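You operate a simulated robot arm through the tools that you are given. There is no shell and no other tool. Be economical: measure what you need, move in short steps, check, and stop when the job is done.

You are at the controls of a simulated two-armed robot. One attempt, no reset.

JOB
Hold the grey bowl on the top of the long bench steady with one hand and put the levelling foot with an orange pad in it with the other.

The check looks at the end state, three seconds after you hand in, the way a careful person would. Anything else that was tipped, shoved, dropped, spilled or broken makes it a failure.

ROBOT AND FRAMES
Two 7-joint arms with three-finger grippers on one trunk, on a base that drives. Base frame: it is fixed to the floor where the robot stands at the start and does not move with it; the origin is under the middle of the robot, x ahead of it, y to its left, z up. Lengths are in mm, angles in degrees, forces in N, time in s.
The left shoulder is at the start at [30, 124, 1008], the right one opposite. With the tool pointing down near the work surface each hand reaches from about 100 to 780 mm from the robot's upright axis, wherever it stands, measured 20 degrees to its own side. Payload 2.2 kg a hand.
The TCP of each hand is the grasp point between the finger pads, 28 mm short of the fingertips. In the tool frame z runs along the fingers and y along their closing line. Largest opening 102 mm; the body of the gripper starts 71 mm behind the TCP.
Orientation is told as [roll, pitch, yaw] about the base's x, y, z axes, in that order, counted from this pose: with the fingers straight down and closing along the base's y, the tool's x points along the base's -x, its y along +y and its z along -z.

CONTROLS
- The arms move only by the tool jog_arm. It takes "left_plan", "right_plan" or both (then of equal length, played together; a hand with none holds still); each is a list of rows, each a list of 7 numbers: the finger opening in mm, from 0 to 102, then the shift along the tool's x, y, z in units of 100 mm (1.0 is 100 mm), then the turn, a rotation vector about the tool's x, y, z in units of 45 degrees (1.0 is 45 degrees). In form: [[grip, dx, dy, dz, rx, ry, rz], ...]. A call has 1 to 8 rows; each row is the pose to reach, as a shift and turn from the pose commanded when the call began, along the tool's axes at that moment. A call with a number of a shift or a turn outside -1 to 1 is refused whole. A row lasts 0.2 s, in which the tool goes at most 50 mm and 8.6 degrees; a call with a longer step from one row to the next is refused whole, and so is a gripper value outside its range. Where a pose cannot be reached the arm comes as near as it can. A force on the tool above 40 N (or 10 N above the force at the start of the call, whichever is more), or a blocked arm, ends the call early, and 0.2 s more pass. Each finger halts on what it meets, pressing with about 30 N; the grip force reading is that of the motor and also rises with nothing between the fingers. The clock runs only during rows and for 0.2 s after the last one: add rows that repeat a pose to give the fingers time. It gives the time, the measured TCP pose, the force on the tool (base axes), the opening and the grip force at its end, in the units of the frame above (readings bear some noise), with the torque about the TCP (base axes, N m) and any sound that the robot's microphone picked up, and new pictures: "show" is both (left out), scene, wrist or none (wrist: the cameras of the hands that moved).
- Cameras (640 x 400 px; columns grow to the right, rows downward): "scene" is now at [-29.4, 57.6, 1699.3]; the picture's right is [1.00, -0.05, -0.00], its down [-0.04, -0.93, -0.36] and it looks along [0.02, 0.36, -0.93] (base axes); focal length 225 px, centre (320, 200). "left" rides on the left gripper at [72, 38, -86] in its tool frame; the picture's right is [-0.46, 0.89, 0.00], its down [-0.60, -0.32, -0.73] and it looks along [-0.65, -0.34, 0.68] (tool axes); focal length 256 px, centre (320, 200). "right" rides on the right gripper at [69, 44, -86] in its tool frame; the picture's right is [-0.53, 0.85, 0.00], its down [-0.58, -0.36, -0.73] and it looks along [-0.62, -0.39, 0.68] (tool axes); focal length 256 px, centre (320, 200). There is no depth. A picture from a camera that has moved, and an enlarged one, comes with that camera's place and axes in the base frame and with its lens.
- move_column(by): slides the trunk up (or, below 0, down) by that many mm; the arms and the scene camera ride with it, the base frame stays. It gives what a move gives, with no picture.
- drive_base(legs): drives the robot by 1 to 6 legs, each [ahead, left, turn to the left] in mm, mm and degrees, along the robot's own axes; the way and the turn of a leg run together, so that a leg with both is an arc; at most 1500 mm and 180 degrees a leg. The arms and the cameras ride along, it lands a little off, and it stops where it bumps. It gives what a move gives, and a new picture of the scene camera.
- turn_head(pan, tilt): turns the head with the scene camera to pan (to the left, within 143 degrees either way) and tilt (down, from -29 to 69), counted from straight ahead of the robot. It gives what a move gives, and a new picture of the scene camera.
- zoom(camera, box): a new picture of the part [left, top, right, bottom] of that camera's present view, enlarged. It takes no simulated time.
- finish_job(): hands the job in; it is judged then, once.

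Go step by step. Nothing tells you exact positions but the pictures and the camera data: compare them with the known pose of the tool, close in by small moves and look again before you grip or let go. The budget is 120 turns and 260 pictures, counting those below and the enlarged ones. Unless the task says otherwise, let go and move clear before handing in, and close with one line.

The tools are called after "Call:" by a JSON object that holds its "method" and its "body". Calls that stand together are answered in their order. jog_arm: Moves the arms, as the interface text tells. Its arguments: {"type":"object","properties":{"left_plan":{"type":"array","items":{"type":"array","items":{"type":"number"}}},"right_plan":{"type":"array","items":{"type":"array","items":{"type":"number"}}},"show":{"type":"string","enum":["both","scene","wrist","none"]}},"required":[]} The other tools are called the same way: move_column (by) slides the trunk up or down; drive_base (legs) drives the base; turn_head (pan, tilt) turns the head that bears the scene camera; zoom (camera, box) takes an enlarged picture of a part of a camera's view; finish_job () hands the job in.

At the start:

```text
time_s: 0.0
left_tcp_pos: [358.5, 548.7, 1117.2]
left_ee_rot: [0.0, 0.0, 0.0]
left_wrist_force: [0.7, -0.2, 0.1]
left_moment: [-0.02, -0.04, -0.01]
left_gripper_width: 102.2
left_gripper_force: 0.1
right_tcp_pos: [336.8, 61.5, 1060.7]
right_ee_rot: [0.2, -0.1, -0.1]
right_wrist_force: [0.0, 0.1, -0.3]
right_moment: [0.02, 0.03, -0.02]
right_gripper_width: 102.1
right_gripper_force: 0.0
trunk travel left (down, up): [-250.0, 290.0]
robot x, y, heading: [3.0, 0.9, 0.1]
head pan, tilt: [87.3, 68.8]
```

scene: 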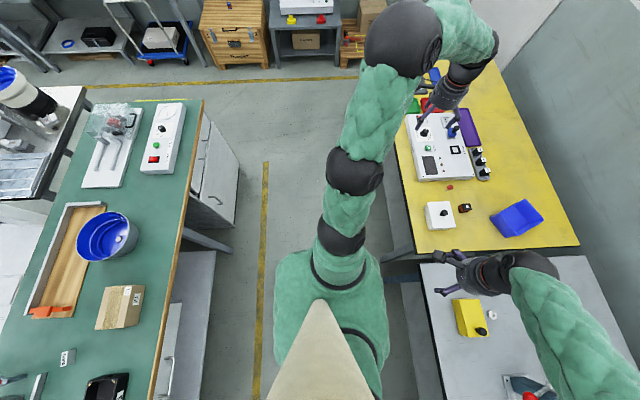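
right: 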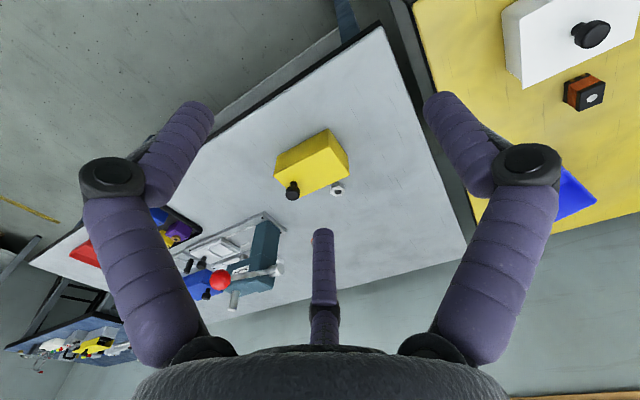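
left: 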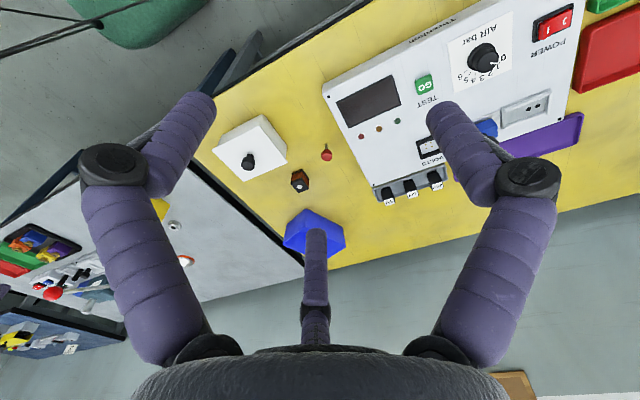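

I see a yellow bench, a grey bench ahead and a green bench behind me; no grey bowl is visible yet. I'll look around with the head.

Call:
{"method": "turn_head", "body": {"pan": 0, "tilt": 50}}

Call:
{"method": "turn_head", "body": {"pan": -80, "tilt": 45}}

Call:
{"method": "turn_head", "body": {"pan": 140, "tilt": 45}}

Call:
{"method": "turn_head", "body": {"pan": -140, "tilt": 45}}

```text
time_s: 1.6
left_tcp_pos: [358.3, 548.2, 1117.4]
left_ee_rot: [0.0, 0.0, 0.1]
left_wrist_force: [1.2, -0.6, 1.4]
left_moment: [0.0, -0.02, 0.0]
left_gripper_width: 102.1
left_gripper_force: 0.0
right_tcp_pos: [336.8, 62.7, 1059.5]
right_ee_rot: [0.2, 0.0, 0.1]
right_wrist_force: [-0.6, -0.5, 0.0]
right_moment: [0.0, -0.02, 0.0]
right_gripper_width: 102.1
right_gripper_force: 0.1
trunk travel left (down, up): [-250.0, 290.0]
robot x, y, heading: [-0.2, 0.2, -0.2]
head pan, tilt: [0.0, 50.0]
camera scene: at [45.0, 1.8, 1721.2], right [0.0, -1.0, 0.0], down [-0.77, 0.0, -0.64], along [0.64, 0.0, -0.77], focal length 225 px, centre (320, 200)
```

scene: 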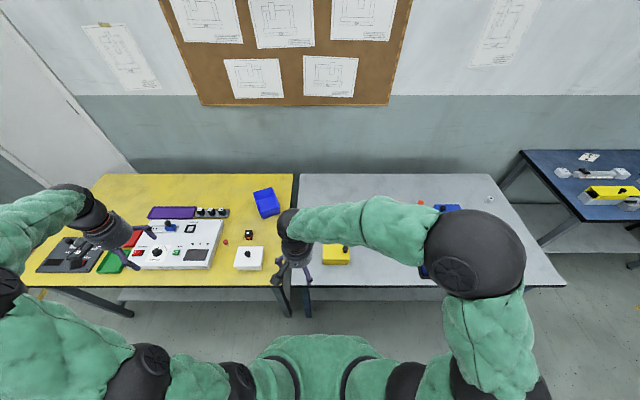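

```text
time_s: 3.1
left_tcp_pos: [358.9, 548.0, 1119.1]
left_ee_rot: [0.1, 0.0, 0.0]
left_wrist_force: [0.4, 0.0, 0.2]
left_moment: [0.01, 0.02, 0.04]
left_gripper_width: 102.0
left_gripper_force: 0.0
right_tcp_pos: [336.9, 62.8, 1060.5]
right_ee_rot: [0.1, 0.1, 0.0]
right_wrist_force: [0.7, 0.1, 0.3]
right_moment: [0.05, 0.01, 0.0]
right_gripper_width: 102.2
right_gripper_force: 0.1
trunk travel left (down, up): [-250.0, 290.0]
robot x, y, heading: [2.1, 2.0, 0.0]
head pan, tilt: [-80.0, 45.0]
camera scene: at [-17.8, -78.3, 1728.1], right [-0.98, -0.17, 0.0], down [-0.12, 0.7, -0.71], along [0.12, -0.7, -0.71], focal length 225 px, centre (320, 200)
```

scene: 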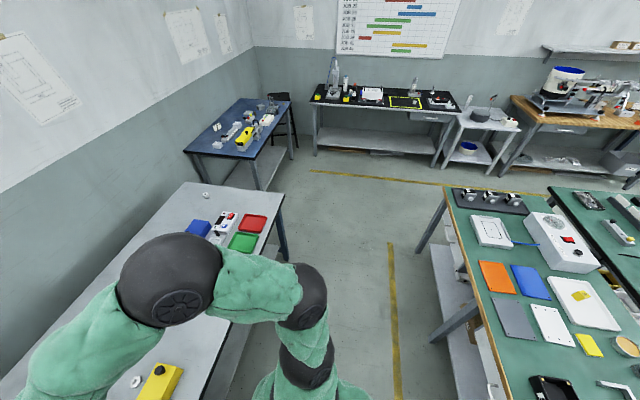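

```text
time_s: 6.3
left_tcp_pos: [359.1, 549.2, 1118.6]
left_ee_rot: [0.0, 0.0, -0.1]
left_wrist_force: [0.5, -0.1, 0.6]
left_moment: [-0.01, 0.0, -0.02]
left_gripper_width: 102.1
left_gripper_force: 0.1
right_tcp_pos: [336.9, 61.8, 1059.6]
right_ee_rot: [0.1, 0.1, 0.0]
right_wrist_force: [0.7, 0.5, -0.3]
right_moment: [-0.01, 0.01, 0.0]
right_gripper_width: 101.8
right_gripper_force: 0.1
trunk travel left (down, up): [-250.0, 290.0]
robot x, y, heading: [-0.9, -1.4, 0.0]
head pan, tilt: [140.0, 45.0]
camera scene: at [-94.3, 54.1, 1728.1], right [0.64, 0.77, 0.0], down [0.54, -0.45, -0.71], along [-0.54, 0.45, -0.71], focal length 225 px, centre (320, 200)
```

scene: 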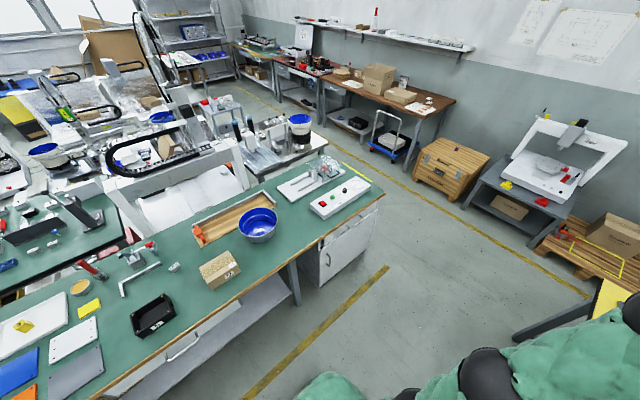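

```text
time_s: 10.2
left_tcp_pos: [359.1, 548.7, 1119.6]
left_ee_rot: [0.0, -0.1, 0.0]
left_wrist_force: [-0.7, 0.3, -1.4]
left_moment: [0.0, 0.0, 0.02]
left_gripper_width: 102.2
left_gripper_force: 0.1
right_tcp_pos: [336.6, 62.4, 1060.6]
right_ee_rot: [0.0, 0.0, -0.1]
right_wrist_force: [0.8, 0.5, 0.3]
right_moment: [0.01, 0.03, -0.01]
right_gripper_width: 101.7
right_gripper_force: 0.1
trunk travel left (down, up): [-250.0, 290.0]
robot x, y, heading: [-2.2, -2.2, -0.0]
head pan, tilt: [-140.0, 45.0]
camera scene: at [-94.3, -50.5, 1728.2], right [-0.64, 0.77, 0.0], down [0.54, 0.45, -0.71], along [-0.54, -0.45, -0.71], focal length 225 px, centre (320, 200)
```

scene: 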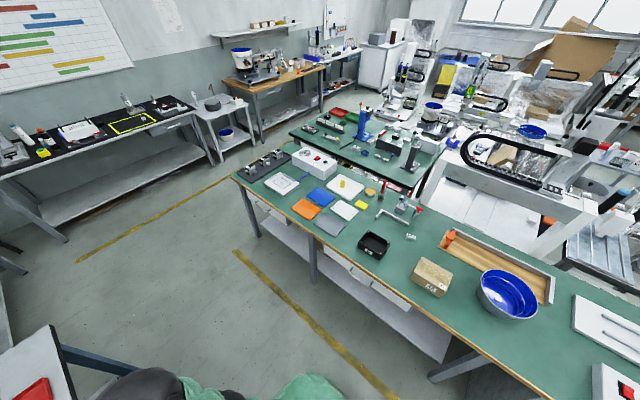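

The bowl with blue inside, grey outside stands on the long green bench behind me. Now I look for the levelling foot with an orange pad, zooming on candidates.

Call:
{"method": "zoom", "body": {"camera": "left", "box": [200, 100, 400, 260]}}

Call:
{"method": "zoom", "body": {"camera": "right", "box": [240, 100, 400, 220]}}

Call:
{"method": "zoom", "body": {"camera": "scene", "box": [340, 170, 640, 360]}}

Call:
{"method": "zoom", "body": {"camera": "right", "box": [540, 40, 640, 120]}}

```text
2.50 times, centred on (300, 180) of left
camera zoom: at [286.6, 586.1, 1205.1], right [0.46, 0.89, 0.0], down [0.6, -0.32, 0.73], along [0.65, -0.34, -0.68], focal length 640 px, centre (370, 250)
```

zoom: 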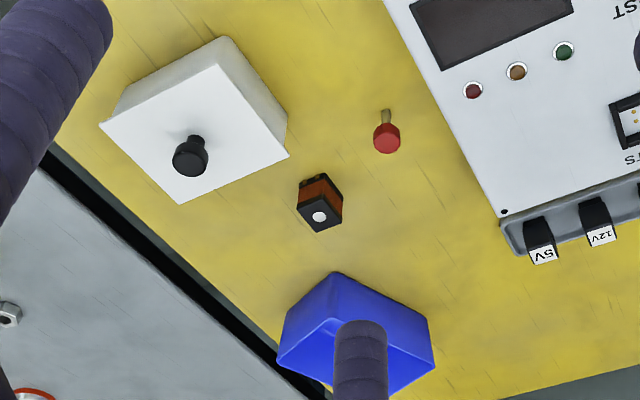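

```text
3.33 times, centred on (320, 160) of right
camera zoom: at [267.1, 104.5, 1146.0], right [0.53, 0.85, 0.0], down [0.58, -0.37, 0.73], along [0.62, -0.39, -0.68], focal length 853 px, centre (320, 333)
```

zoom: 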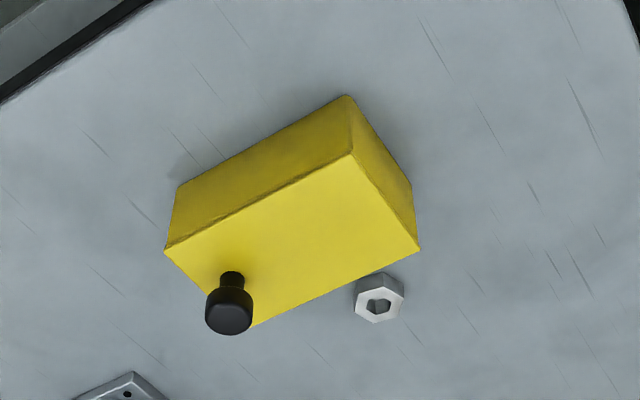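

```text
2.11 times, centred on (490, 265) of scene
camera zoom: at [-94.3, -50.5, 1728.2], right [-0.64, 0.77, 0.0], down [0.54, 0.45, -0.71], along [-0.54, -0.45, -0.71], focal length 473 px, centre (-38, 63)
```

zoom: 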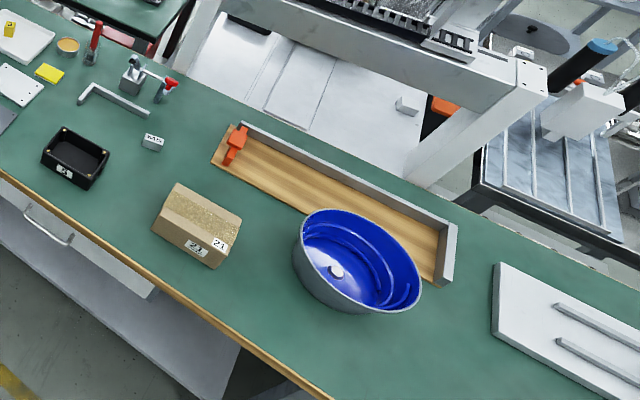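

```text
5.00 times, centred on (590, 80) of right
camera zoom: at [267.1, 104.5, 1146.0], right [0.53, 0.85, 0.0], down [0.58, -0.37, 0.73], along [0.62, -0.39, -0.68], focal length 1280 px, centre (-1030, 800)
```

zoom: 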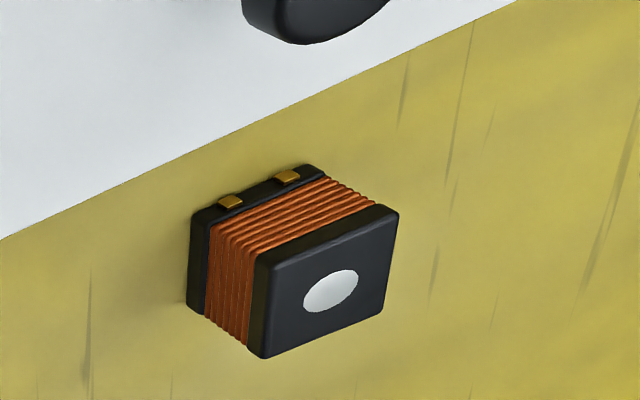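

The small block is a coil, not a foot. There's something with an orange rim on the grey bench; I look there.

Call:
{"method": "zoom", "body": {"camera": "left", "box": [100, 180, 300, 305]}}

Call:
{"method": "turn_head", "body": {"pan": -30, "tilt": 60}}

```text
3.20 times, centred on (200, 242) of left
camera zoom: at [286.6, 586.1, 1205.1], right [0.46, 0.89, 0.0], down [0.6, -0.32, 0.73], along [0.65, -0.34, -0.68], focal length 819 px, centre (704, 64)
```

zoom: 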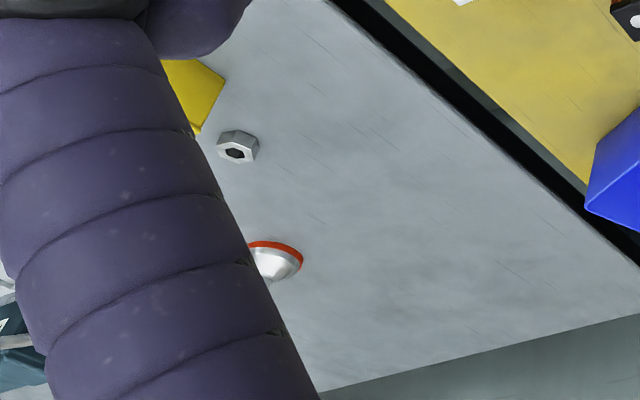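

```text
time_s: 12.1
left_tcp_pos: [359.1, 547.8, 1117.7]
left_ee_rot: [-0.1, 0.0, 0.0]
left_wrist_force: [-0.5, -0.1, 1.0]
left_moment: [0.0, 0.03, 0.01]
left_gripper_width: 101.9
left_gripper_force: 0.0
right_tcp_pos: [336.9, 61.6, 1060.2]
right_ee_rot: [0.1, 0.0, 0.0]
right_wrist_force: [0.2, 0.6, 0.0]
right_moment: [0.03, -0.02, 0.02]
right_gripper_width: 101.8
right_gripper_force: 0.0
trunk travel left (down, up): [-250.0, 290.0]
robot x, y, heading: [1.6, 3.5, -0.0]
head pan, tilt: [-30.0, 60.0]
camera scene: at [25.7, -31.6, 1708.7], right [-0.5, -0.87, 0.0], down [-0.75, 0.43, -0.5], along [0.43, -0.25, -0.87], focal length 225 px, centre (320, 200)
```

scene: 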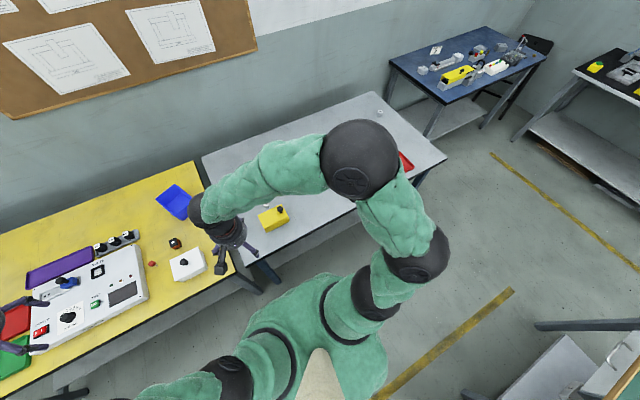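

The levelling foot appears to be on the grey bench near (780,-200,755), hidden behind a finger. I'll close and open the right hand to learn its geometry, and lift the left hand's view aside.

Call:
{"method": "jog_arm", "body": {"right_plan": [[60, 0, 0, 0, 0, 0, 0], [20, 0, 0, 0, 0, 0, 0], [20, 0, 0, 0, 0, 0, 0], [20, 0, 0, 0, 0, 0, 0]], "show": "wrist"}}

```text
time_s: 13.1
left_tcp_pos: [358.8, 548.9, 1118.0]
left_ee_rot: [0.0, 0.1, 0.0]
left_wrist_force: [-0.5, 0.6, -0.3]
left_moment: [0.03, 0.0, 0.01]
left_gripper_width: 101.8
left_gripper_force: 0.0
right_tcp_pos: [336.3, 63.0, 1059.9]
right_ee_rot: [0.1, 0.0, 0.0]
right_wrist_force: [-0.7, -0.7, 0.5]
right_moment: [0.02, -0.01, -0.02]
right_gripper_width: 19.7
right_gripper_force: 0.0
trunk travel left (down, up): [-250.0, 290.0]
robot x, y, heading: [2.9, 1.6, 0.1]
head pan, tilt: [-30.0, 60.0]
camera right: at [267.1, 104.5, 1146.0], right [0.53, 0.85, 0.0], down [0.58, -0.37, 0.73], along [0.62, -0.39, -0.68], focal length 256 px, centre (320, 200)
```

right: 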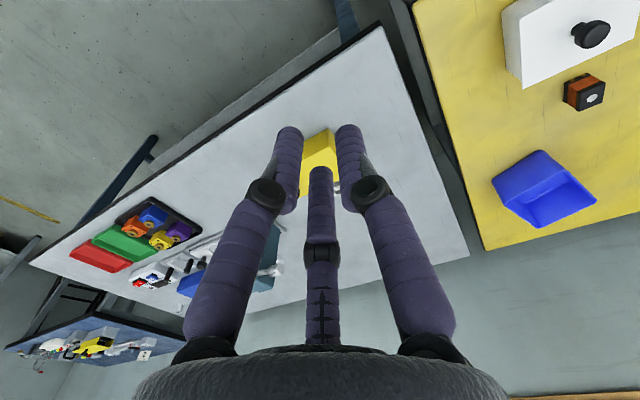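

The hand is a three-finger centric gripper. I shift the right hand so the foot comes into view between the fingers.

Call:
{"method": "jog_arm", "body": {"right_plan": [[102, -0.25, -0.4, 0, 0, 0, 0], [102, -0.5, -0.8, 0, 0, 0, 0], [102, -0.5, -1, 0, 0, 0, 0], [102, -0.5, -1, 0, 0, 0, 0]], "show": "wrist"}}

```text
time_s: 14.1
left_tcp_pos: [360.0, 548.0, 1117.6]
left_ee_rot: [0.0, 0.0, 0.0]
left_wrist_force: [-0.1, -0.4, -0.3]
left_moment: [-0.02, 0.03, 0.03]
left_gripper_width: 102.0
left_gripper_force: 0.2
right_tcp_pos: [387.5, -37.9, 1060.3]
right_ee_rot: [0.1, 0.0, -0.1]
right_wrist_force: [0.0, 0.3, -0.9]
right_moment: [-0.03, -0.01, 0.01]
right_gripper_width: 101.9
right_gripper_force: 0.1
trunk travel left (down, up): [-250.0, 290.0]
robot x, y, heading: [0.6, 1.6, 0.1]
head pan, tilt: [-30.0, 60.0]
camera right: at [317.5, 4.2, 1145.7], right [0.53, 0.85, 0.0], down [0.58, -0.36, 0.73], along [0.62, -0.39, -0.68], focal length 256 px, centre (320, 200)
```

right: 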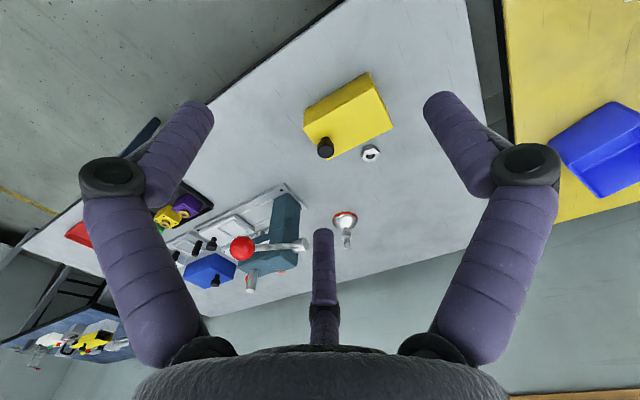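

Call:
{"method": "zoom", "body": {"camera": "right", "box": [310, 190, 390, 260]}}

Call:
{"method": "zoom", "body": {"camera": "right", "box": [130, 170, 330, 300]}}

```text
5.71 times, centred on (350, 225) of right
camera zoom: at [317.5, 4.2, 1145.7], right [0.53, 0.85, 0.0], down [0.58, -0.36, 0.73], along [0.62, -0.39, -0.68], focal length 1463 px, centre (149, 57)
```

zoom: 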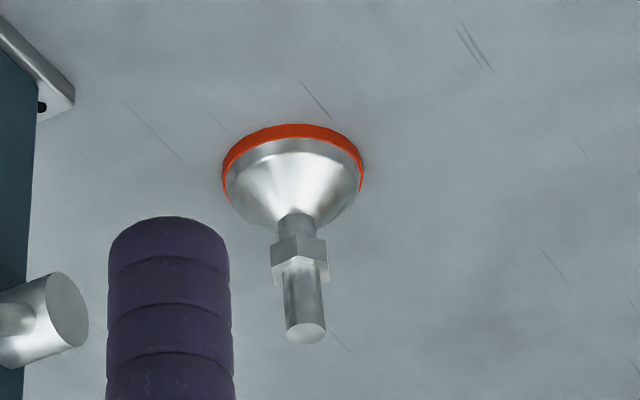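

```text
3.08 times, centred on (230, 235) of right
camera zoom: at [317.5, 4.2, 1145.7], right [0.53, 0.85, 0.0], down [0.58, -0.36, 0.73], along [0.62, -0.39, -0.68], focal length 788 px, centre (597, 92)
```

zoom: 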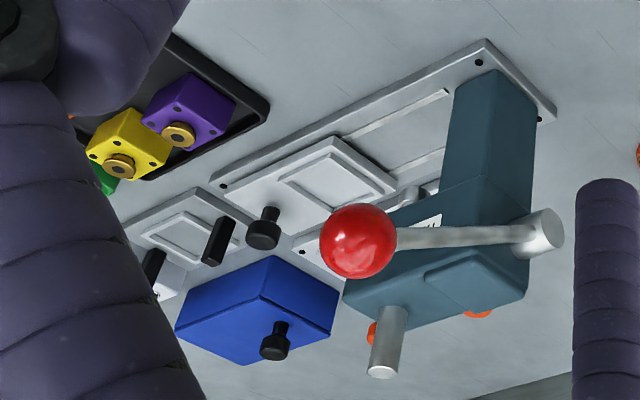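

The foot stands upright at about (780,-211), pad at bench level ~748, stem top ~827, stem ~15 mm thick. It's slightly out of reach, so I check the clearance in front of the base before driving forward.

Call:
{"method": "turn_head", "body": {"pan": 0, "tilt": 69}}

Call:
{"method": "turn_head", "body": {"pan": -60, "tilt": 69}}

```text
time_s: 15.0
left_tcp_pos: [358.9, 548.7, 1117.0]
left_ee_rot: [0.0, 0.0, 0.0]
left_wrist_force: [0.4, 0.6, 0.6]
left_moment: [0.0, 0.01, 0.01]
left_gripper_width: 102.2
left_gripper_force: 0.0
right_tcp_pos: [386.0, -36.9, 1060.0]
right_ee_rot: [0.1, 0.0, 0.0]
right_wrist_force: [0.0, 0.3, 0.6]
right_moment: [-0.01, 0.0, 0.0]
right_gripper_width: 102.0
right_gripper_force: 0.0
trunk travel left (down, up): [-250.0, 290.0]
robot x, y, heading: [0.1, -0.7, 0.4]
head pan, tilt: [0.0, 68.8]
camera scene: at [24.0, 1.7, 1699.3], right [0.0, -1.0, 0.0], down [-0.93, 0.0, -0.36], along [0.36, 0.0, -0.93], focal length 225 px, centre (320, 200)
```

scene: 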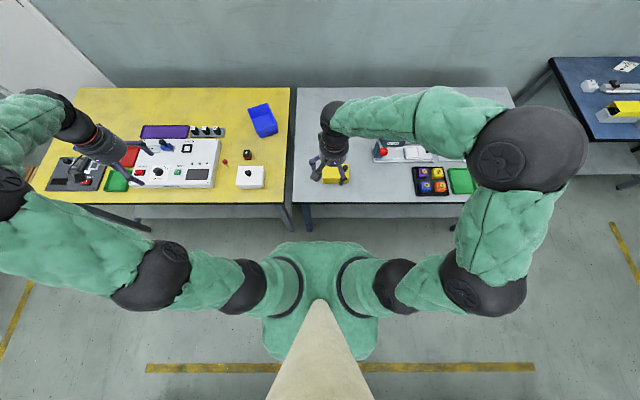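

```text
time_s: 16.3
left_tcp_pos: [359.0, 547.6, 1118.1]
left_ee_rot: [0.0, 0.1, 0.0]
left_wrist_force: [-0.5, 0.5, 0.1]
left_moment: [0.04, 0.03, -0.01]
left_gripper_width: 102.0
left_gripper_force: 0.0
right_tcp_pos: [385.9, -39.1, 1059.1]
right_ee_rot: [0.1, 0.0, -0.1]
right_wrist_force: [-0.2, 0.1, -0.4]
right_moment: [0.01, 0.02, -0.03]
right_gripper_width: 101.9
right_gripper_force: 0.1
trunk travel left (down, up): [-250.0, 290.0]
robot x, y, heading: [0.6, 1.3, -0.1]
head pan, tilt: [-60.0, 68.8]
camera scene: at [-4.0, -46.7, 1699.3], right [-0.87, -0.5, 0.0], down [-0.47, 0.81, -0.36], along [0.18, -0.31, -0.93], focal length 225 px, centre (320, 200)
```

scene: 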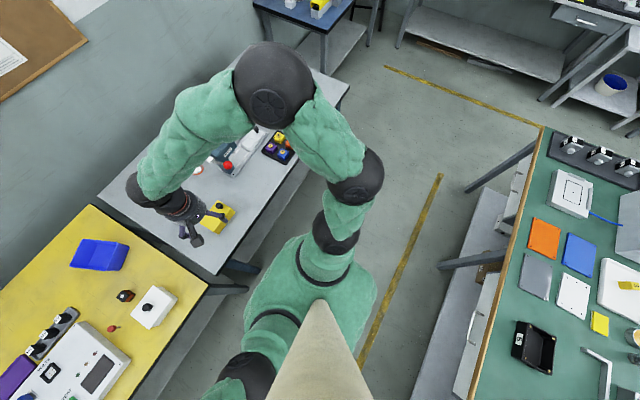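

The base front is about 100 mm off the shelf and legs, so I drive ahead 60 mm.

Call:
{"method": "drive_base", "body": {"legs": [[60, 0, 0]]}}

```text
time_s: 17.3
left_tcp_pos: [419.4, 548.1, 1118.2]
left_ee_rot: [-0.1, 0.2, 0.0]
left_wrist_force: [1.0, -0.3, 0.8]
left_moment: [-0.02, 0.07, 0.04]
left_gripper_width: 102.3
left_gripper_force: 0.0
right_tcp_pos: [447.5, -38.8, 1059.0]
right_ee_rot: [0.1, 0.1, 0.0]
right_wrist_force: [0.8, 0.0, -0.6]
right_moment: [0.0, 0.04, 0.0]
right_gripper_width: 102.0
right_gripper_force: 0.0
trunk travel left (down, up): [-250.0, 290.0]
robot x, y, heading: [62.3, 4.9, 0.4]
head pan, tilt: [-60.0, 68.8]
camera scene: at [58.1, -46.7, 1699.3], right [-0.87, -0.5, 0.0], down [-0.47, 0.81, -0.36], along [0.18, -0.31, -0.93], focal length 225 px, centre (320, 200)
```

scene: 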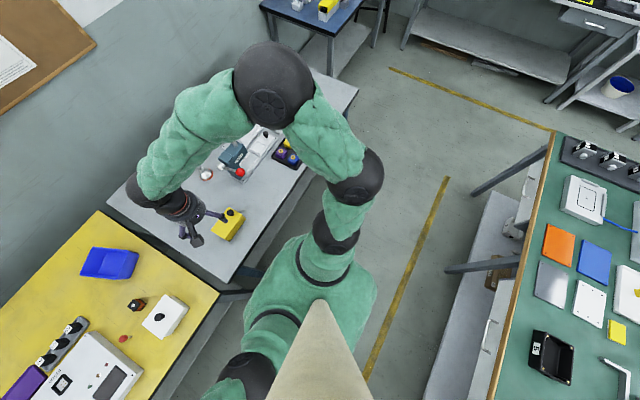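

The foot is visible at (207,174) in the scene view; the press has a tall handle ball near (500,-232,975). I zoom to see clearances.

Call:
{"method": "zoom", "body": {"camera": "scene", "box": [160, 110, 310, 250]}}

Call:
{"method": "zoom", "body": {"camera": "right", "box": [150, 150, 400, 320]}}

```text
2.86 times, centred on (235, 180) of scene
camera zoom: at [58.1, -46.7, 1699.3], right [-0.87, -0.5, 0.0], down [-0.47, 0.81, -0.36], along [0.18, -0.31, -0.93], focal length 642 px, centre (563, 257)
```

zoom: 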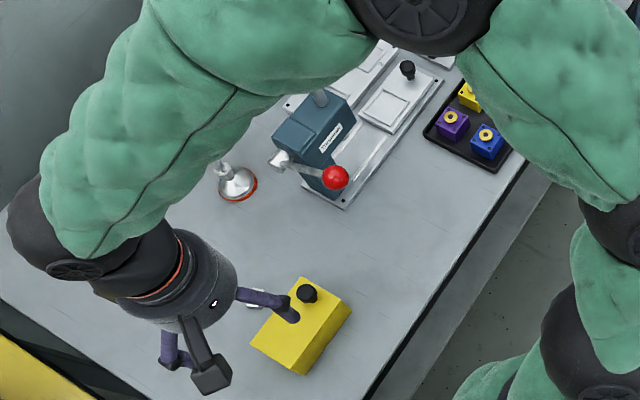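

```text
2.35 times, centred on (275, 235) of right
camera zoom: at [378.3, 3.9, 1145.1], right [0.53, 0.85, 0.0], down [0.58, -0.37, 0.73], along [0.62, -0.39, -0.68], focal length 602 px, centre (426, 118)
```

zoom: 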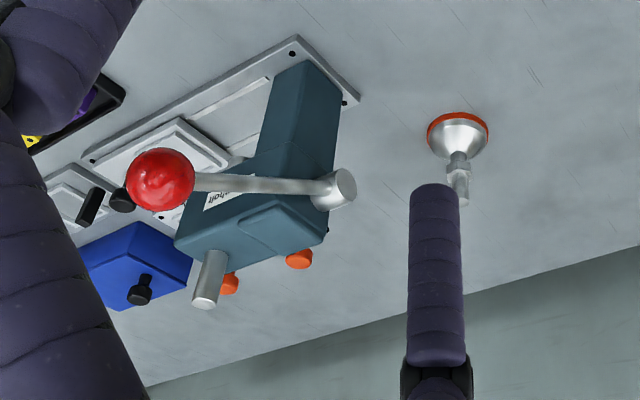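

Foot base ≈ (773,-207); press shaft end at (656,-242,880), over 100 mm from the foot. I approach from the left at height.

Call:
{"method": "jog_arm", "body": {"right_plan": [[102, -0.33, -0.15, 0, 0, 0, 0], [102, -0.66, -0.3, 0, 0, 0, 0], [102, -1, -0.45, 0, 0, 0, 0]], "show": "none"}}

Call:
{"method": "jog_arm", "body": {"right_plan": [[102, -0.33, -0.15, 0.1, 0, 0, 0], [102, -0.66, -0.3, 0.2, 0, 0, 0], [102, -1, -0.45, 0.3, 0, 0, 0], [102, -1, -0.45, 0.3, 0, 0, 0]]}}

```text
time_s: 18.1
left_tcp_pos: [418.3, 546.9, 1117.6]
left_ee_rot: [0.0, 0.2, 0.0]
left_wrist_force: [0.5, 0.1, -0.1]
left_moment: [0.02, 0.05, 0.01]
left_gripper_width: 102.2
left_gripper_force: 0.0
right_tcp_pos: [546.3, -84.1, 1058.8]
right_ee_rot: [0.1, 0.0, 0.0]
right_wrist_force: [1.0, 0.0, -0.4]
right_moment: [0.02, 0.04, 0.03]
right_gripper_width: 102.0
right_gripper_force: 0.0
trunk travel left (down, up): [-250.0, 290.0]
robot x, y, heading: [62.2, -3.1, -0.1]
head pan, tilt: [-60.0, 68.8]
```

```text
time_s: 19.1
left_tcp_pos: [416.9, 548.0, 1117.7]
left_ee_rot: [0.0, 0.0, 0.0]
left_wrist_force: [-0.9, 0.2, -0.4]
left_moment: [-0.04, -0.03, -0.01]
left_gripper_width: 102.0
left_gripper_force: 0.1
right_tcp_pos: [644.0, -128.0, 1030.0]
right_ee_rot: [0.1, 0.0, 0.0]
right_wrist_force: [-0.9, 0.4, -0.1]
right_moment: [0.01, -0.01, -0.02]
right_gripper_width: 101.9
right_gripper_force: 0.1
trunk travel left (down, up): [-250.0, 290.0]
robot x, y, heading: [55.3, -3.1, 0.2]
head pan, tilt: [-60.0, 68.8]
camera scene: at [54.0, -46.5, 1699.3], right [-0.87, -0.5, 0.0], down [-0.47, 0.81, -0.36], along [0.18, -0.31, -0.93], focal length 225 px, centre (320, 200)
camera right: at [574.3, -85.5, 1116.4], right [0.53, 0.85, 0.0], down [0.58, -0.37, 0.73], along [0.62, -0.39, -0.68], focal length 256 px, centre (320, 200)
```

scene: 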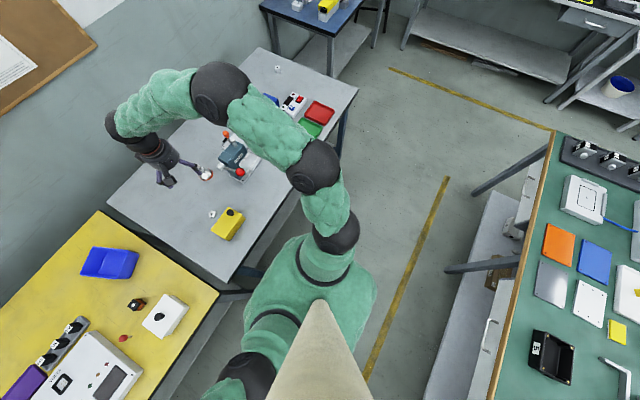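
right: 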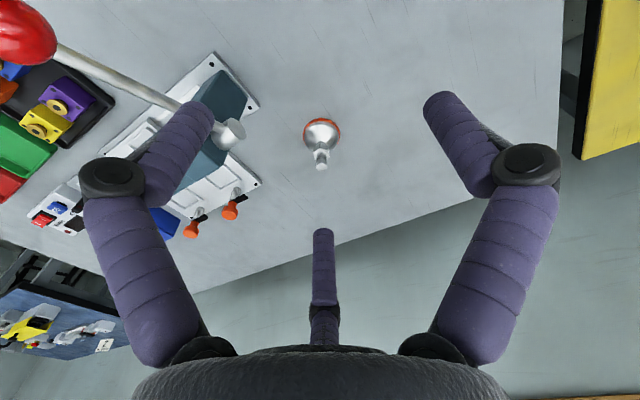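

Call:
{"method": "zoom", "body": {"camera": "right", "box": [280, 100, 360, 180]}}

```text
5.00 times, centred on (320, 140) of right
camera zoom: at [574.3, -85.5, 1116.4], right [0.53, 0.85, 0.0], down [0.58, -0.37, 0.73], along [0.62, -0.39, -0.68], focal length 1280 px, centre (320, 500)
```

zoom: 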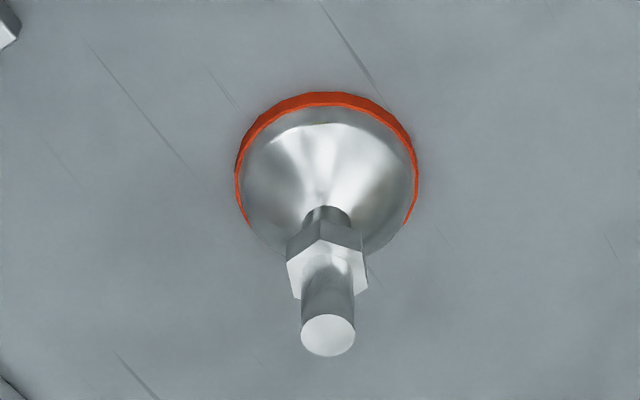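

Foot axis ≈ (776,-209), stem top ≈ 830. I move above it at TCP z ≈ 900.

Call:
{"method": "jog_arm", "body": {"right_plan": [[80, -0.3, -0.2, 0.2, 0, 0, 0], [80, -0.6, -0.4, 0.3, 0, 0, 0], [80, -0.95, -0.6, 0.4, 0, 0, 0]], "show": "none"}}

Call:
{"method": "jog_arm", "body": {"right_plan": [[80, -0.2, -0.1, 0.3, 0, 0, 0], [80, -0.37, -0.21, 0.6, 0, 0, 0], [80, -0.37, -0.21, 0.9, 0, 0, 0], [80, -0.37, -0.21, 0.9, 0, 0, 0]]}}

```text
time_s: 19.9
left_tcp_pos: [419.3, 546.6, 1117.0]
left_ee_rot: [-0.1, 0.2, -0.2]
left_wrist_force: [0.6, 0.7, -0.5]
left_moment: [0.02, 0.03, 0.02]
left_gripper_width: 102.1
left_gripper_force: 0.1
right_tcp_pos: [742.2, -188.0, 987.5]
right_ee_rot: [0.1, 0.2, -0.1]
right_wrist_force: [0.6, -0.5, 0.3]
right_moment: [0.01, 0.03, -0.02]
right_gripper_width: 79.8
right_gripper_force: 0.1
trunk travel left (down, up): [-250.0, 290.0]
robot x, y, heading: [61.3, -0.1, 0.1]
head pan, tilt: [-60.0, 68.8]
```

```text
time_s: 20.9
left_tcp_pos: [418.3, 548.2, 1119.4]
left_ee_rot: [0.0, 0.1, 0.0]
left_wrist_force: [0.3, -1.0, -0.1]
left_moment: [0.0, 0.0, -0.01]
left_gripper_width: 101.8
left_gripper_force: 0.1
right_tcp_pos: [779.0, -211.0, 898.7]
right_ee_rot: [0.2, 0.0, 0.0]
right_wrist_force: [0.5, -0.1, 0.4]
right_moment: [0.01, -0.05, 0.0]
right_gripper_width: 80.0
right_gripper_force: 0.0
trunk travel left (down, up): [-250.0, 290.0]
robot x, y, heading: [56.7, -0.4, 0.1]
head pan, tilt: [-60.0, 68.8]
camera scene: at [54.8, -46.7, 1699.3], right [-0.87, -0.5, 0.0], down [-0.47, 0.81, -0.36], along [0.18, -0.31, -0.93], focal length 225 px, centre (320, 200)
camera right: at [708.7, -168.1, 984.8], right [0.53, 0.85, 0.0], down [0.58, -0.37, 0.73], along [0.62, -0.39, -0.68], focal length 256 px, centre (320, 200)
```

scene: 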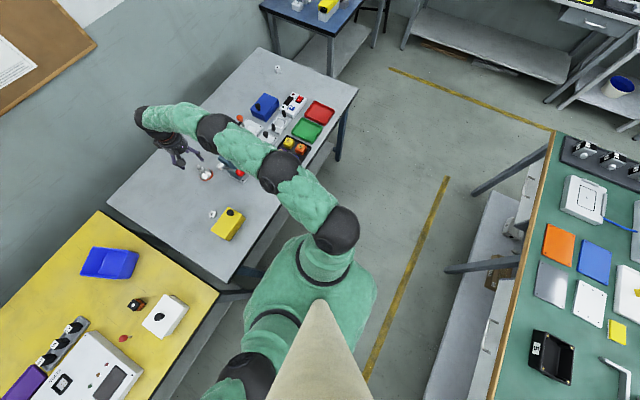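
right: 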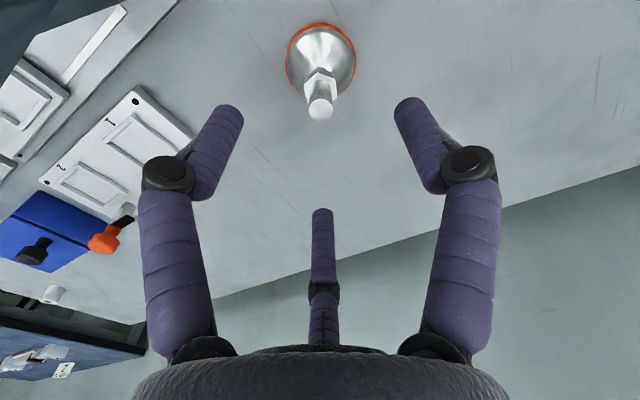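

The alignment matches prediction. Before lowering I check the forearm's clearance from the press handle.

Call:
{"method": "zoom", "body": {"camera": "scene", "box": [120, 90, 320, 220]}}

Call:
{"method": "turn_head", "body": {"pan": -20, "tilt": 45}}

```text
3.08 times, centred on (220, 155) of scene
camera zoom: at [54.8, -46.7, 1699.3], right [-0.87, -0.5, 0.0], down [-0.47, 0.81, -0.36], along [0.18, -0.31, -0.93], focal length 691 px, centre (628, 338)
```

zoom: 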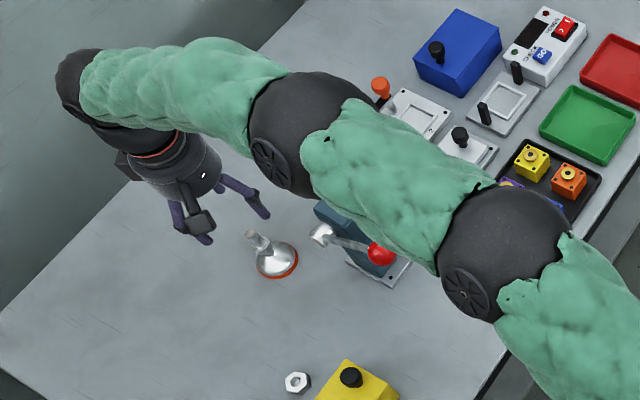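

```text
time_s: 21.9
left_tcp_pos: [418.1, 548.0, 1117.4]
left_ee_rot: [0.0, 0.0, 0.1]
left_wrist_force: [0.3, 0.0, 0.3]
left_moment: [0.02, -0.04, 0.02]
left_gripper_width: 101.8
left_gripper_force: 0.1
right_tcp_pos: [777.7, -210.3, 898.4]
right_ee_rot: [0.0, 0.0, 0.1]
right_wrist_force: [0.3, -0.9, -0.2]
right_moment: [0.01, 0.0, 0.0]
right_gripper_width: 80.0
right_gripper_force: 0.2
trunk travel left (down, up): [-250.0, 290.0]
robot x, y, heading: [61.9, -5.8, -0.1]
head pan, tilt: [-20.0, 45.0]
camera scene: at [103.8, -26.3, 1728.1], right [-0.34, -0.94, 0.0], down [-0.66, 0.24, -0.71], along [0.66, -0.24, -0.71], focal length 225 px, centre (320, 200)
```

scene: 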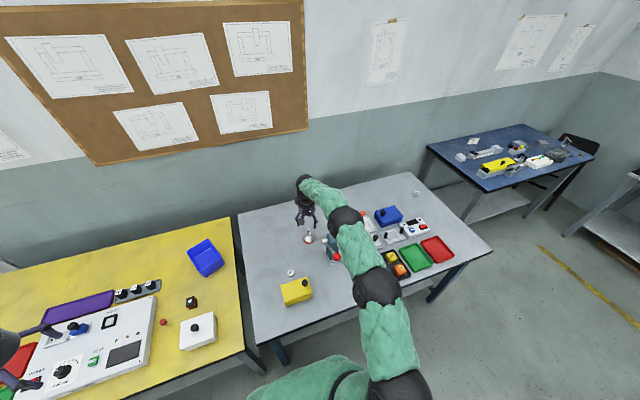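

The forearm is at z ≈1260, well above the press. I lower onto the stem.

Call:
{"method": "jog_arm", "body": {"right_plan": [[80, 0.02, 0.01, 0.3, 0, 0, 0], [80, 0.02, 0.01, 0.6, 0, 0, 0], [80, 0.02, 0.01, 0.8, 0, 0, 0], [80, 0.02, 0.01, 0.94, 0, 0, 0], [80, 0.02, 0.01, 0.94, 0, 0, 0]]}}

```text
time_s: 23.1
left_tcp_pos: [417.1, 547.8, 1117.4]
left_ee_rot: [0.0, 0.0, 0.0]
left_wrist_force: [-0.6, 0.3, -0.9]
left_moment: [-0.01, 0.02, 0.01]
left_gripper_width: 102.0
left_gripper_force: 0.1
right_tcp_pos: [776.5, -209.6, 805.3]
right_ee_rot: [0.1, 0.0, -0.1]
right_wrist_force: [-0.2, 0.6, 0.1]
right_moment: [-0.03, 0.01, 0.0]
right_gripper_width: 80.1
right_gripper_force: 0.0
trunk travel left (down, up): [-250.0, 290.0]
robot x, y, heading: [59.0, 0.8, 0.2]
head pan, tilt: [-20.0, 45.0]
camera scene: at [103.7, -26.2, 1728.1], right [-0.34, -0.94, 0.0], down [-0.66, 0.24, -0.71], along [0.66, -0.24, -0.71], focal length 225 px, centre (320, 200)
camera right: at [707.3, -165.8, 891.2], right [0.53, 0.85, 0.0], down [0.58, -0.37, 0.73], along [0.62, -0.39, -0.68], focal length 256 px, centre (320, 200)
```

scene: 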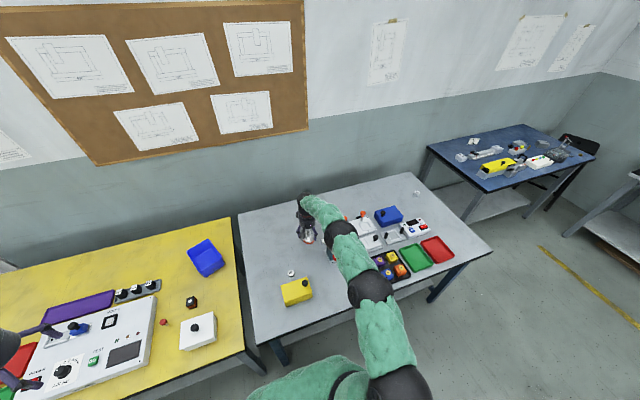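
right: 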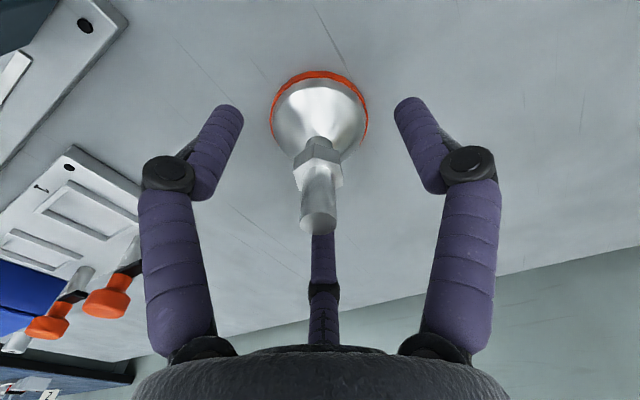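

The stem is centred between the fingers; I close.

Call:
{"method": "jog_arm", "body": {"right_plan": [[50, 0, 0, 0, 0, 0, 0], [30, 0, 0, 0, 0, 0, 0], [10, 0, 0, 0, 0, 0, 0], [0, 0, 0, 0, 0, 0, 0], [0, 0, 0, 0, 0, 0, 0], [0, 0, 0, 0, 0, 0, 0]], "show": "wrist"}}

```text
time_s: 24.5
left_tcp_pos: [418.8, 548.0, 1117.7]
left_ee_rot: [0.0, 0.0, 0.0]
left_wrist_force: [-0.5, 0.0, -0.5]
left_moment: [-0.01, -0.02, -0.05]
left_gripper_width: 102.0
left_gripper_force: 0.1
right_tcp_pos: [776.8, -208.5, 805.5]
right_ee_rot: [0.0, 0.1, 0.0]
right_wrist_force: [0.7, 0.6, 1.9]
right_moment: [0.02, 0.01, -0.01]
right_gripper_width: 15.2
right_gripper_force: 29.9
trunk travel left (down, up): [-250.0, 290.0]
robot x, y, heading: [58.3, 0.2, -0.3]
head pan, tilt: [-20.0, 45.0]
camera right: at [707.4, -165.6, 891.3], right [0.53, 0.85, 0.0], down [0.58, -0.37, 0.73], along [0.62, -0.39, -0.68], focal length 256 px, centre (320, 200)
```

right: 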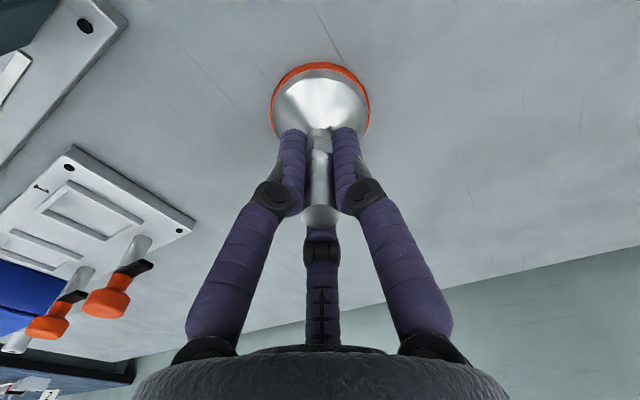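

Gripped at 15 mm width, 30 N. I lift straight up.

Call:
{"method": "jog_arm", "body": {"right_plan": [[0, 0, 0, -0.1, 0, 0, 0], [0, 0, 0, -0.3, 0, 0, 0], [0, 0, 0, -0.65, 0, 0, 0], [0, 0, 0, -1, 0, 0, 0]], "show": "wrist"}}

Call:
{"method": "jog_arm", "body": {"right_plan": [[0, 0, 0, -0.35, 0, 0, 0], [0, 0, 0, -0.7, 0, 0, 0], [0, 0, 0, -1, 0, 0, 0]], "show": "none"}}

Call:
{"method": "jog_arm", "body": {"right_plan": [[0, 0.2, 0.15, -0.25, 0, 0, 0], [0, 0.4, 0.3, -0.5, 0, 0, 0], [0, 0.65, 0.5, -0.75, 0, 0, 0], [0, 0.9, 0.7, -1, 0, 0, 0]], "show": "wrist"}}

```text
time_s: 25.5
left_tcp_pos: [417.3, 548.9, 1116.8]
left_ee_rot: [0.0, -0.1, 0.0]
left_wrist_force: [0.3, 0.9, -0.9]
left_moment: [0.03, 0.0, -0.01]
left_gripper_width: 102.0
left_gripper_force: 0.1
right_tcp_pos: [773.8, -206.7, 907.0]
right_ee_rot: [0.2, 0.0, 0.1]
right_wrist_force: [-0.5, -0.4, -2.6]
right_moment: [-0.05, 0.0, 0.0]
right_gripper_width: 15.3
right_gripper_force: 29.9
trunk travel left (down, up): [-250.0, 290.0]
robot x, y, heading: [58.1, 2.5, 0.0]
head pan, tilt: [-20.0, 45.0]
camera right: at [705.3, -164.8, 993.2], right [0.53, 0.85, 0.0], down [0.58, -0.36, 0.73], along [0.62, -0.39, -0.68], focal length 256 px, centre (320, 200)
```

right: 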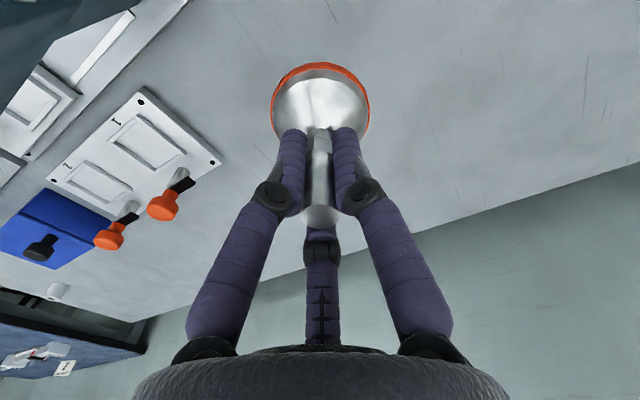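

```text
time_s: 26.3
left_tcp_pos: [418.3, 547.9, 1119.0]
left_ee_rot: [0.0, 0.0, 0.0]
left_wrist_force: [-0.8, 0.2, 0.5]
left_moment: [0.0, -0.05, 0.0]
left_gripper_width: 102.2
left_gripper_force: 0.2
right_tcp_pos: [773.1, -208.4, 1006.5]
right_ee_rot: [0.1, 0.0, 0.0]
right_wrist_force: [-0.5, -0.3, -2.4]
right_moment: [-0.04, 0.01, 0.0]
right_gripper_width: 15.2
right_gripper_force: 30.2
trunk travel left (down, up): [-250.0, 290.0]
robot x, y, heading: [58.1, -0.6, 0.1]
head pan, tilt: [-20.0, 45.0]
```

```text
time_s: 27.3
left_tcp_pos: [417.7, 548.8, 1116.7]
left_ee_rot: [0.0, 0.0, 0.0]
left_wrist_force: [-0.7, 0.2, 0.2]
left_moment: [0.02, -0.03, 0.02]
left_gripper_width: 102.1
left_gripper_force: 0.1
right_tcp_pos: [685.5, -139.3, 1106.8]
right_ee_rot: [0.1, 0.1, 0.0]
right_wrist_force: [-1.1, 0.4, -1.4]
right_moment: [0.02, -0.03, 0.0]
right_gripper_width: 15.1
right_gripper_force: 29.7
trunk travel left (down, up): [-250.0, 290.0]
robot x, y, heading: [61.2, -0.5, 0.2]
head pan, tilt: [-20.0, 45.0]
camera right: at [615.2, -97.1, 1192.7], right [0.53, 0.85, 0.0], down [0.58, -0.37, 0.73], along [0.62, -0.39, -0.68], focal length 256 px, centre (320, 200)
```

right: 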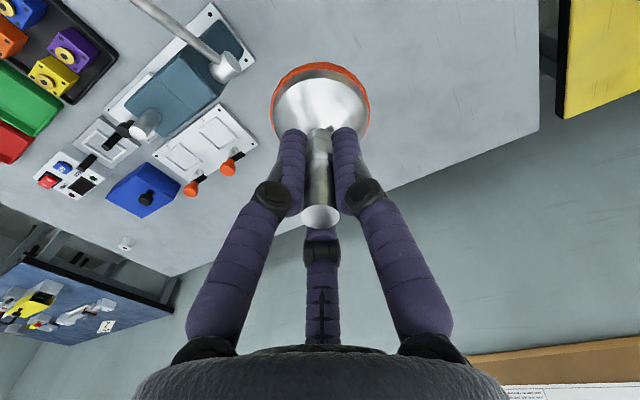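

The foot is held well. I retract both hands towards the robot for driving.

Call:
{"method": "jog_arm", "body": {"right_plan": [[0, 0.35, 0, -0.1, 0, 0, 0], [0, 0.7, -0.1, -0.2, 0, 0, 0], [0, 1, -0.2, -0.3, 0, 0, 0]], "left_plan": [[102, 0, -0.35, -0.1, 0, 0, 0], [102, 0, -0.7, -0.2, 0, 0, 0], [102, 0, -1, -0.3, 0, 0, 0]], "show": "none"}}

Call:
{"method": "jog_arm", "body": {"right_plan": [[0, 0.35, 0, 0, 0, 0, 0], [0, 0.7, -0.1, 0, 0, 0, 0], [0, 1, -0.2, 0, 0, 0, 0]], "left_plan": [[102, 0, -0.35, 0, 0, 0, 0], [102, 0, -0.7, 0, 0, 0, 0], [102, 0, -1, 0, 0, 0, 0]], "show": "none"}}

Call:
{"method": "turn_head", "body": {"pan": 140, "tilt": 60}}

```text
time_s: 28.1
left_tcp_pos: [414.5, 447.0, 1150.6]
left_ee_rot: [0.1, 0.0, 0.0]
left_wrist_force: [-0.6, 0.2, 1.1]
left_moment: [-0.01, -0.03, 0.04]
left_gripper_width: 102.0
left_gripper_force: 0.0
right_tcp_pos: [584.2, -161.1, 1136.6]
right_ee_rot: [0.2, 0.0, 0.0]
right_wrist_force: [-1.2, -0.9, -1.7]
right_moment: [0.05, -0.01, 0.03]
right_gripper_width: 15.4
right_gripper_force: 30.1
trunk travel left (down, up): [-250.0, 290.0]
robot x, y, heading: [59.5, 1.0, -0.2]
head pan, tilt: [-20.0, 45.0]
```

```text
time_s: 28.9
left_tcp_pos: [415.4, 348.7, 1147.0]
left_ee_rot: [0.1, -0.1, 0.0]
left_wrist_force: [-0.4, 0.5, 0.6]
left_moment: [0.01, -0.01, 0.02]
left_gripper_width: 102.1
left_gripper_force: 0.1
right_tcp_pos: [485.2, -178.9, 1135.9]
right_ee_rot: [0.1, 0.0, 0.1]
right_wrist_force: [0.0, -0.3, -2.0]
right_moment: [0.05, -0.02, -0.01]
right_gripper_width: 15.5
right_gripper_force: 30.3
trunk travel left (down, up): [-250.0, 290.0]
robot x, y, heading: [55.7, 3.3, -0.1]
head pan, tilt: [-20.0, 45.0]
```

```text
time_s: 31.4
left_tcp_pos: [418.4, 348.1, 1148.1]
left_ee_rot: [0.0, 0.0, 0.1]
left_wrist_force: [-0.1, 0.7, 0.2]
left_moment: [-0.02, 0.0, 0.0]
left_gripper_width: 101.9
left_gripper_force: 0.0
right_tcp_pos: [486.8, -179.4, 1135.6]
right_ee_rot: [0.1, 0.0, 0.0]
right_wrist_force: [0.1, -0.5, -2.9]
right_moment: [0.01, -0.04, -0.01]
right_gripper_width: 15.5
right_gripper_force: 30.2
trunk travel left (down, up): [-250.0, 290.0]
robot x, y, heading: [57.6, -2.1, 0.2]
head pan, tilt: [140.0, 60.0]
camera scene: at [-23.6, 44.5, 1708.7], right [0.64, 0.77, 0.0], down [0.66, -0.56, -0.5], along [-0.38, 0.32, -0.87], focal length 225 px, centre (320, 200)
```

scene: 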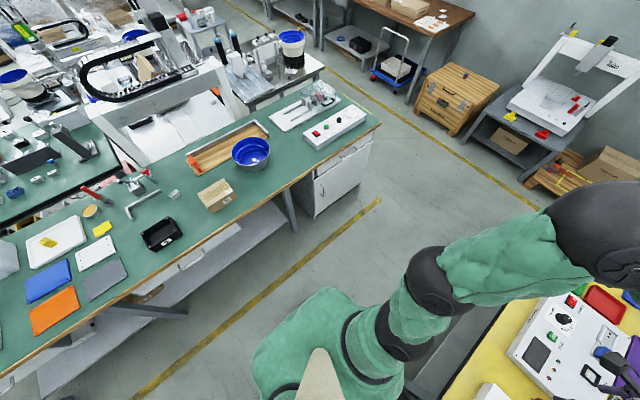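

Bowl is at about (-705,235) with rim z≈990; the green bench's front edge is at x≈-490. I back off, turn around and stop facing the bowl, leaving a margin.

Call:
{"method": "drive_base", "body": {"legs": [[-110, 0, 0], [0, 235, 0], [0, 0, 90], [0, 0, 90]]}}

Call:
{"method": "turn_head", "body": {"pan": 0, "tilt": 60}}

```text
time_s: 41.6
left_tcp_pos: [-415.9, -105.1, 1147.3]
left_ee_rot: [0.0, 0.0, 179.0]
left_wrist_force: [0.8, -0.7, -0.2]
left_moment: [0.02, 0.01, 0.02]
left_gripper_width: 102.2
left_gripper_force: 0.1
right_tcp_pos: [-476.0, 422.2, 1134.8]
right_ee_rot: [0.1, 0.1, 179.0]
right_wrist_force: [0.5, -0.7, -2.2]
right_moment: [-0.01, 0.01, 0.02]
right_gripper_width: 14.7
right_gripper_force: 30.2
trunk travel left (down, up): [-250.0, 290.0]
robot x, y, heading: [-49.6, 239.2, 178.8]
head pan, tilt: [140.0, 60.0]
camera scene: at [26.6, 195.2, 1708.7], right [-0.66, -0.75, 0.0], down [-0.65, 0.57, -0.5], along [0.38, -0.33, -0.87], focal length 225 px, centre (320, 200)
```

scene: 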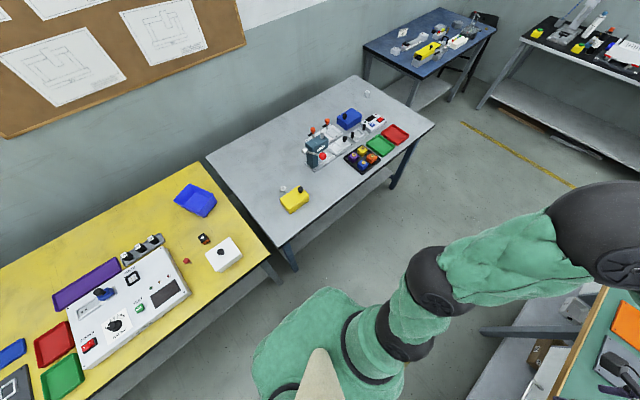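

```text
time_s: 43.8
left_tcp_pos: [-414.6, -105.0, 1148.3]
left_ee_rot: [0.0, -0.1, 179.0]
left_wrist_force: [0.5, -0.3, -0.6]
left_moment: [-0.01, -0.02, 0.03]
left_gripper_width: 101.9
left_gripper_force: 0.1
right_tcp_pos: [-476.0, 423.4, 1134.9]
right_ee_rot: [0.0, 0.1, 178.9]
right_wrist_force: [-0.7, 0.4, -2.1]
right_moment: [0.01, 0.0, 0.03]
right_gripper_width: 15.0
right_gripper_force: 30.2
trunk travel left (down, up): [-250.0, 290.0]
robot x, y, heading: [-50.6, 237.6, 179.0]
head pan, tilt: [0.0, 60.0]
camera scene: at [-90.3, 240.2, 1708.6], right [0.02, 1.0, 0.0], down [0.87, -0.02, -0.5], along [-0.5, 0.01, -0.87], focal length 225 px, centre (320, 200)
```

scene: 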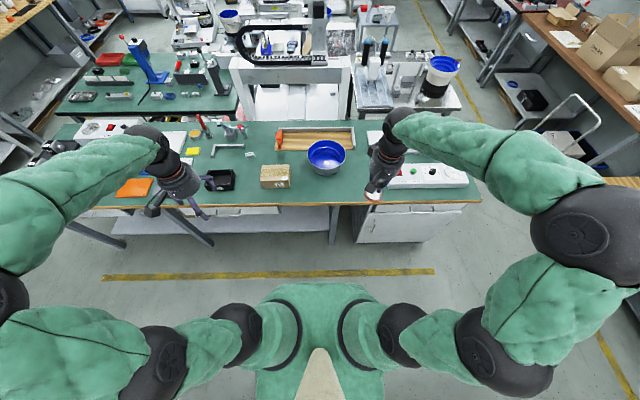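

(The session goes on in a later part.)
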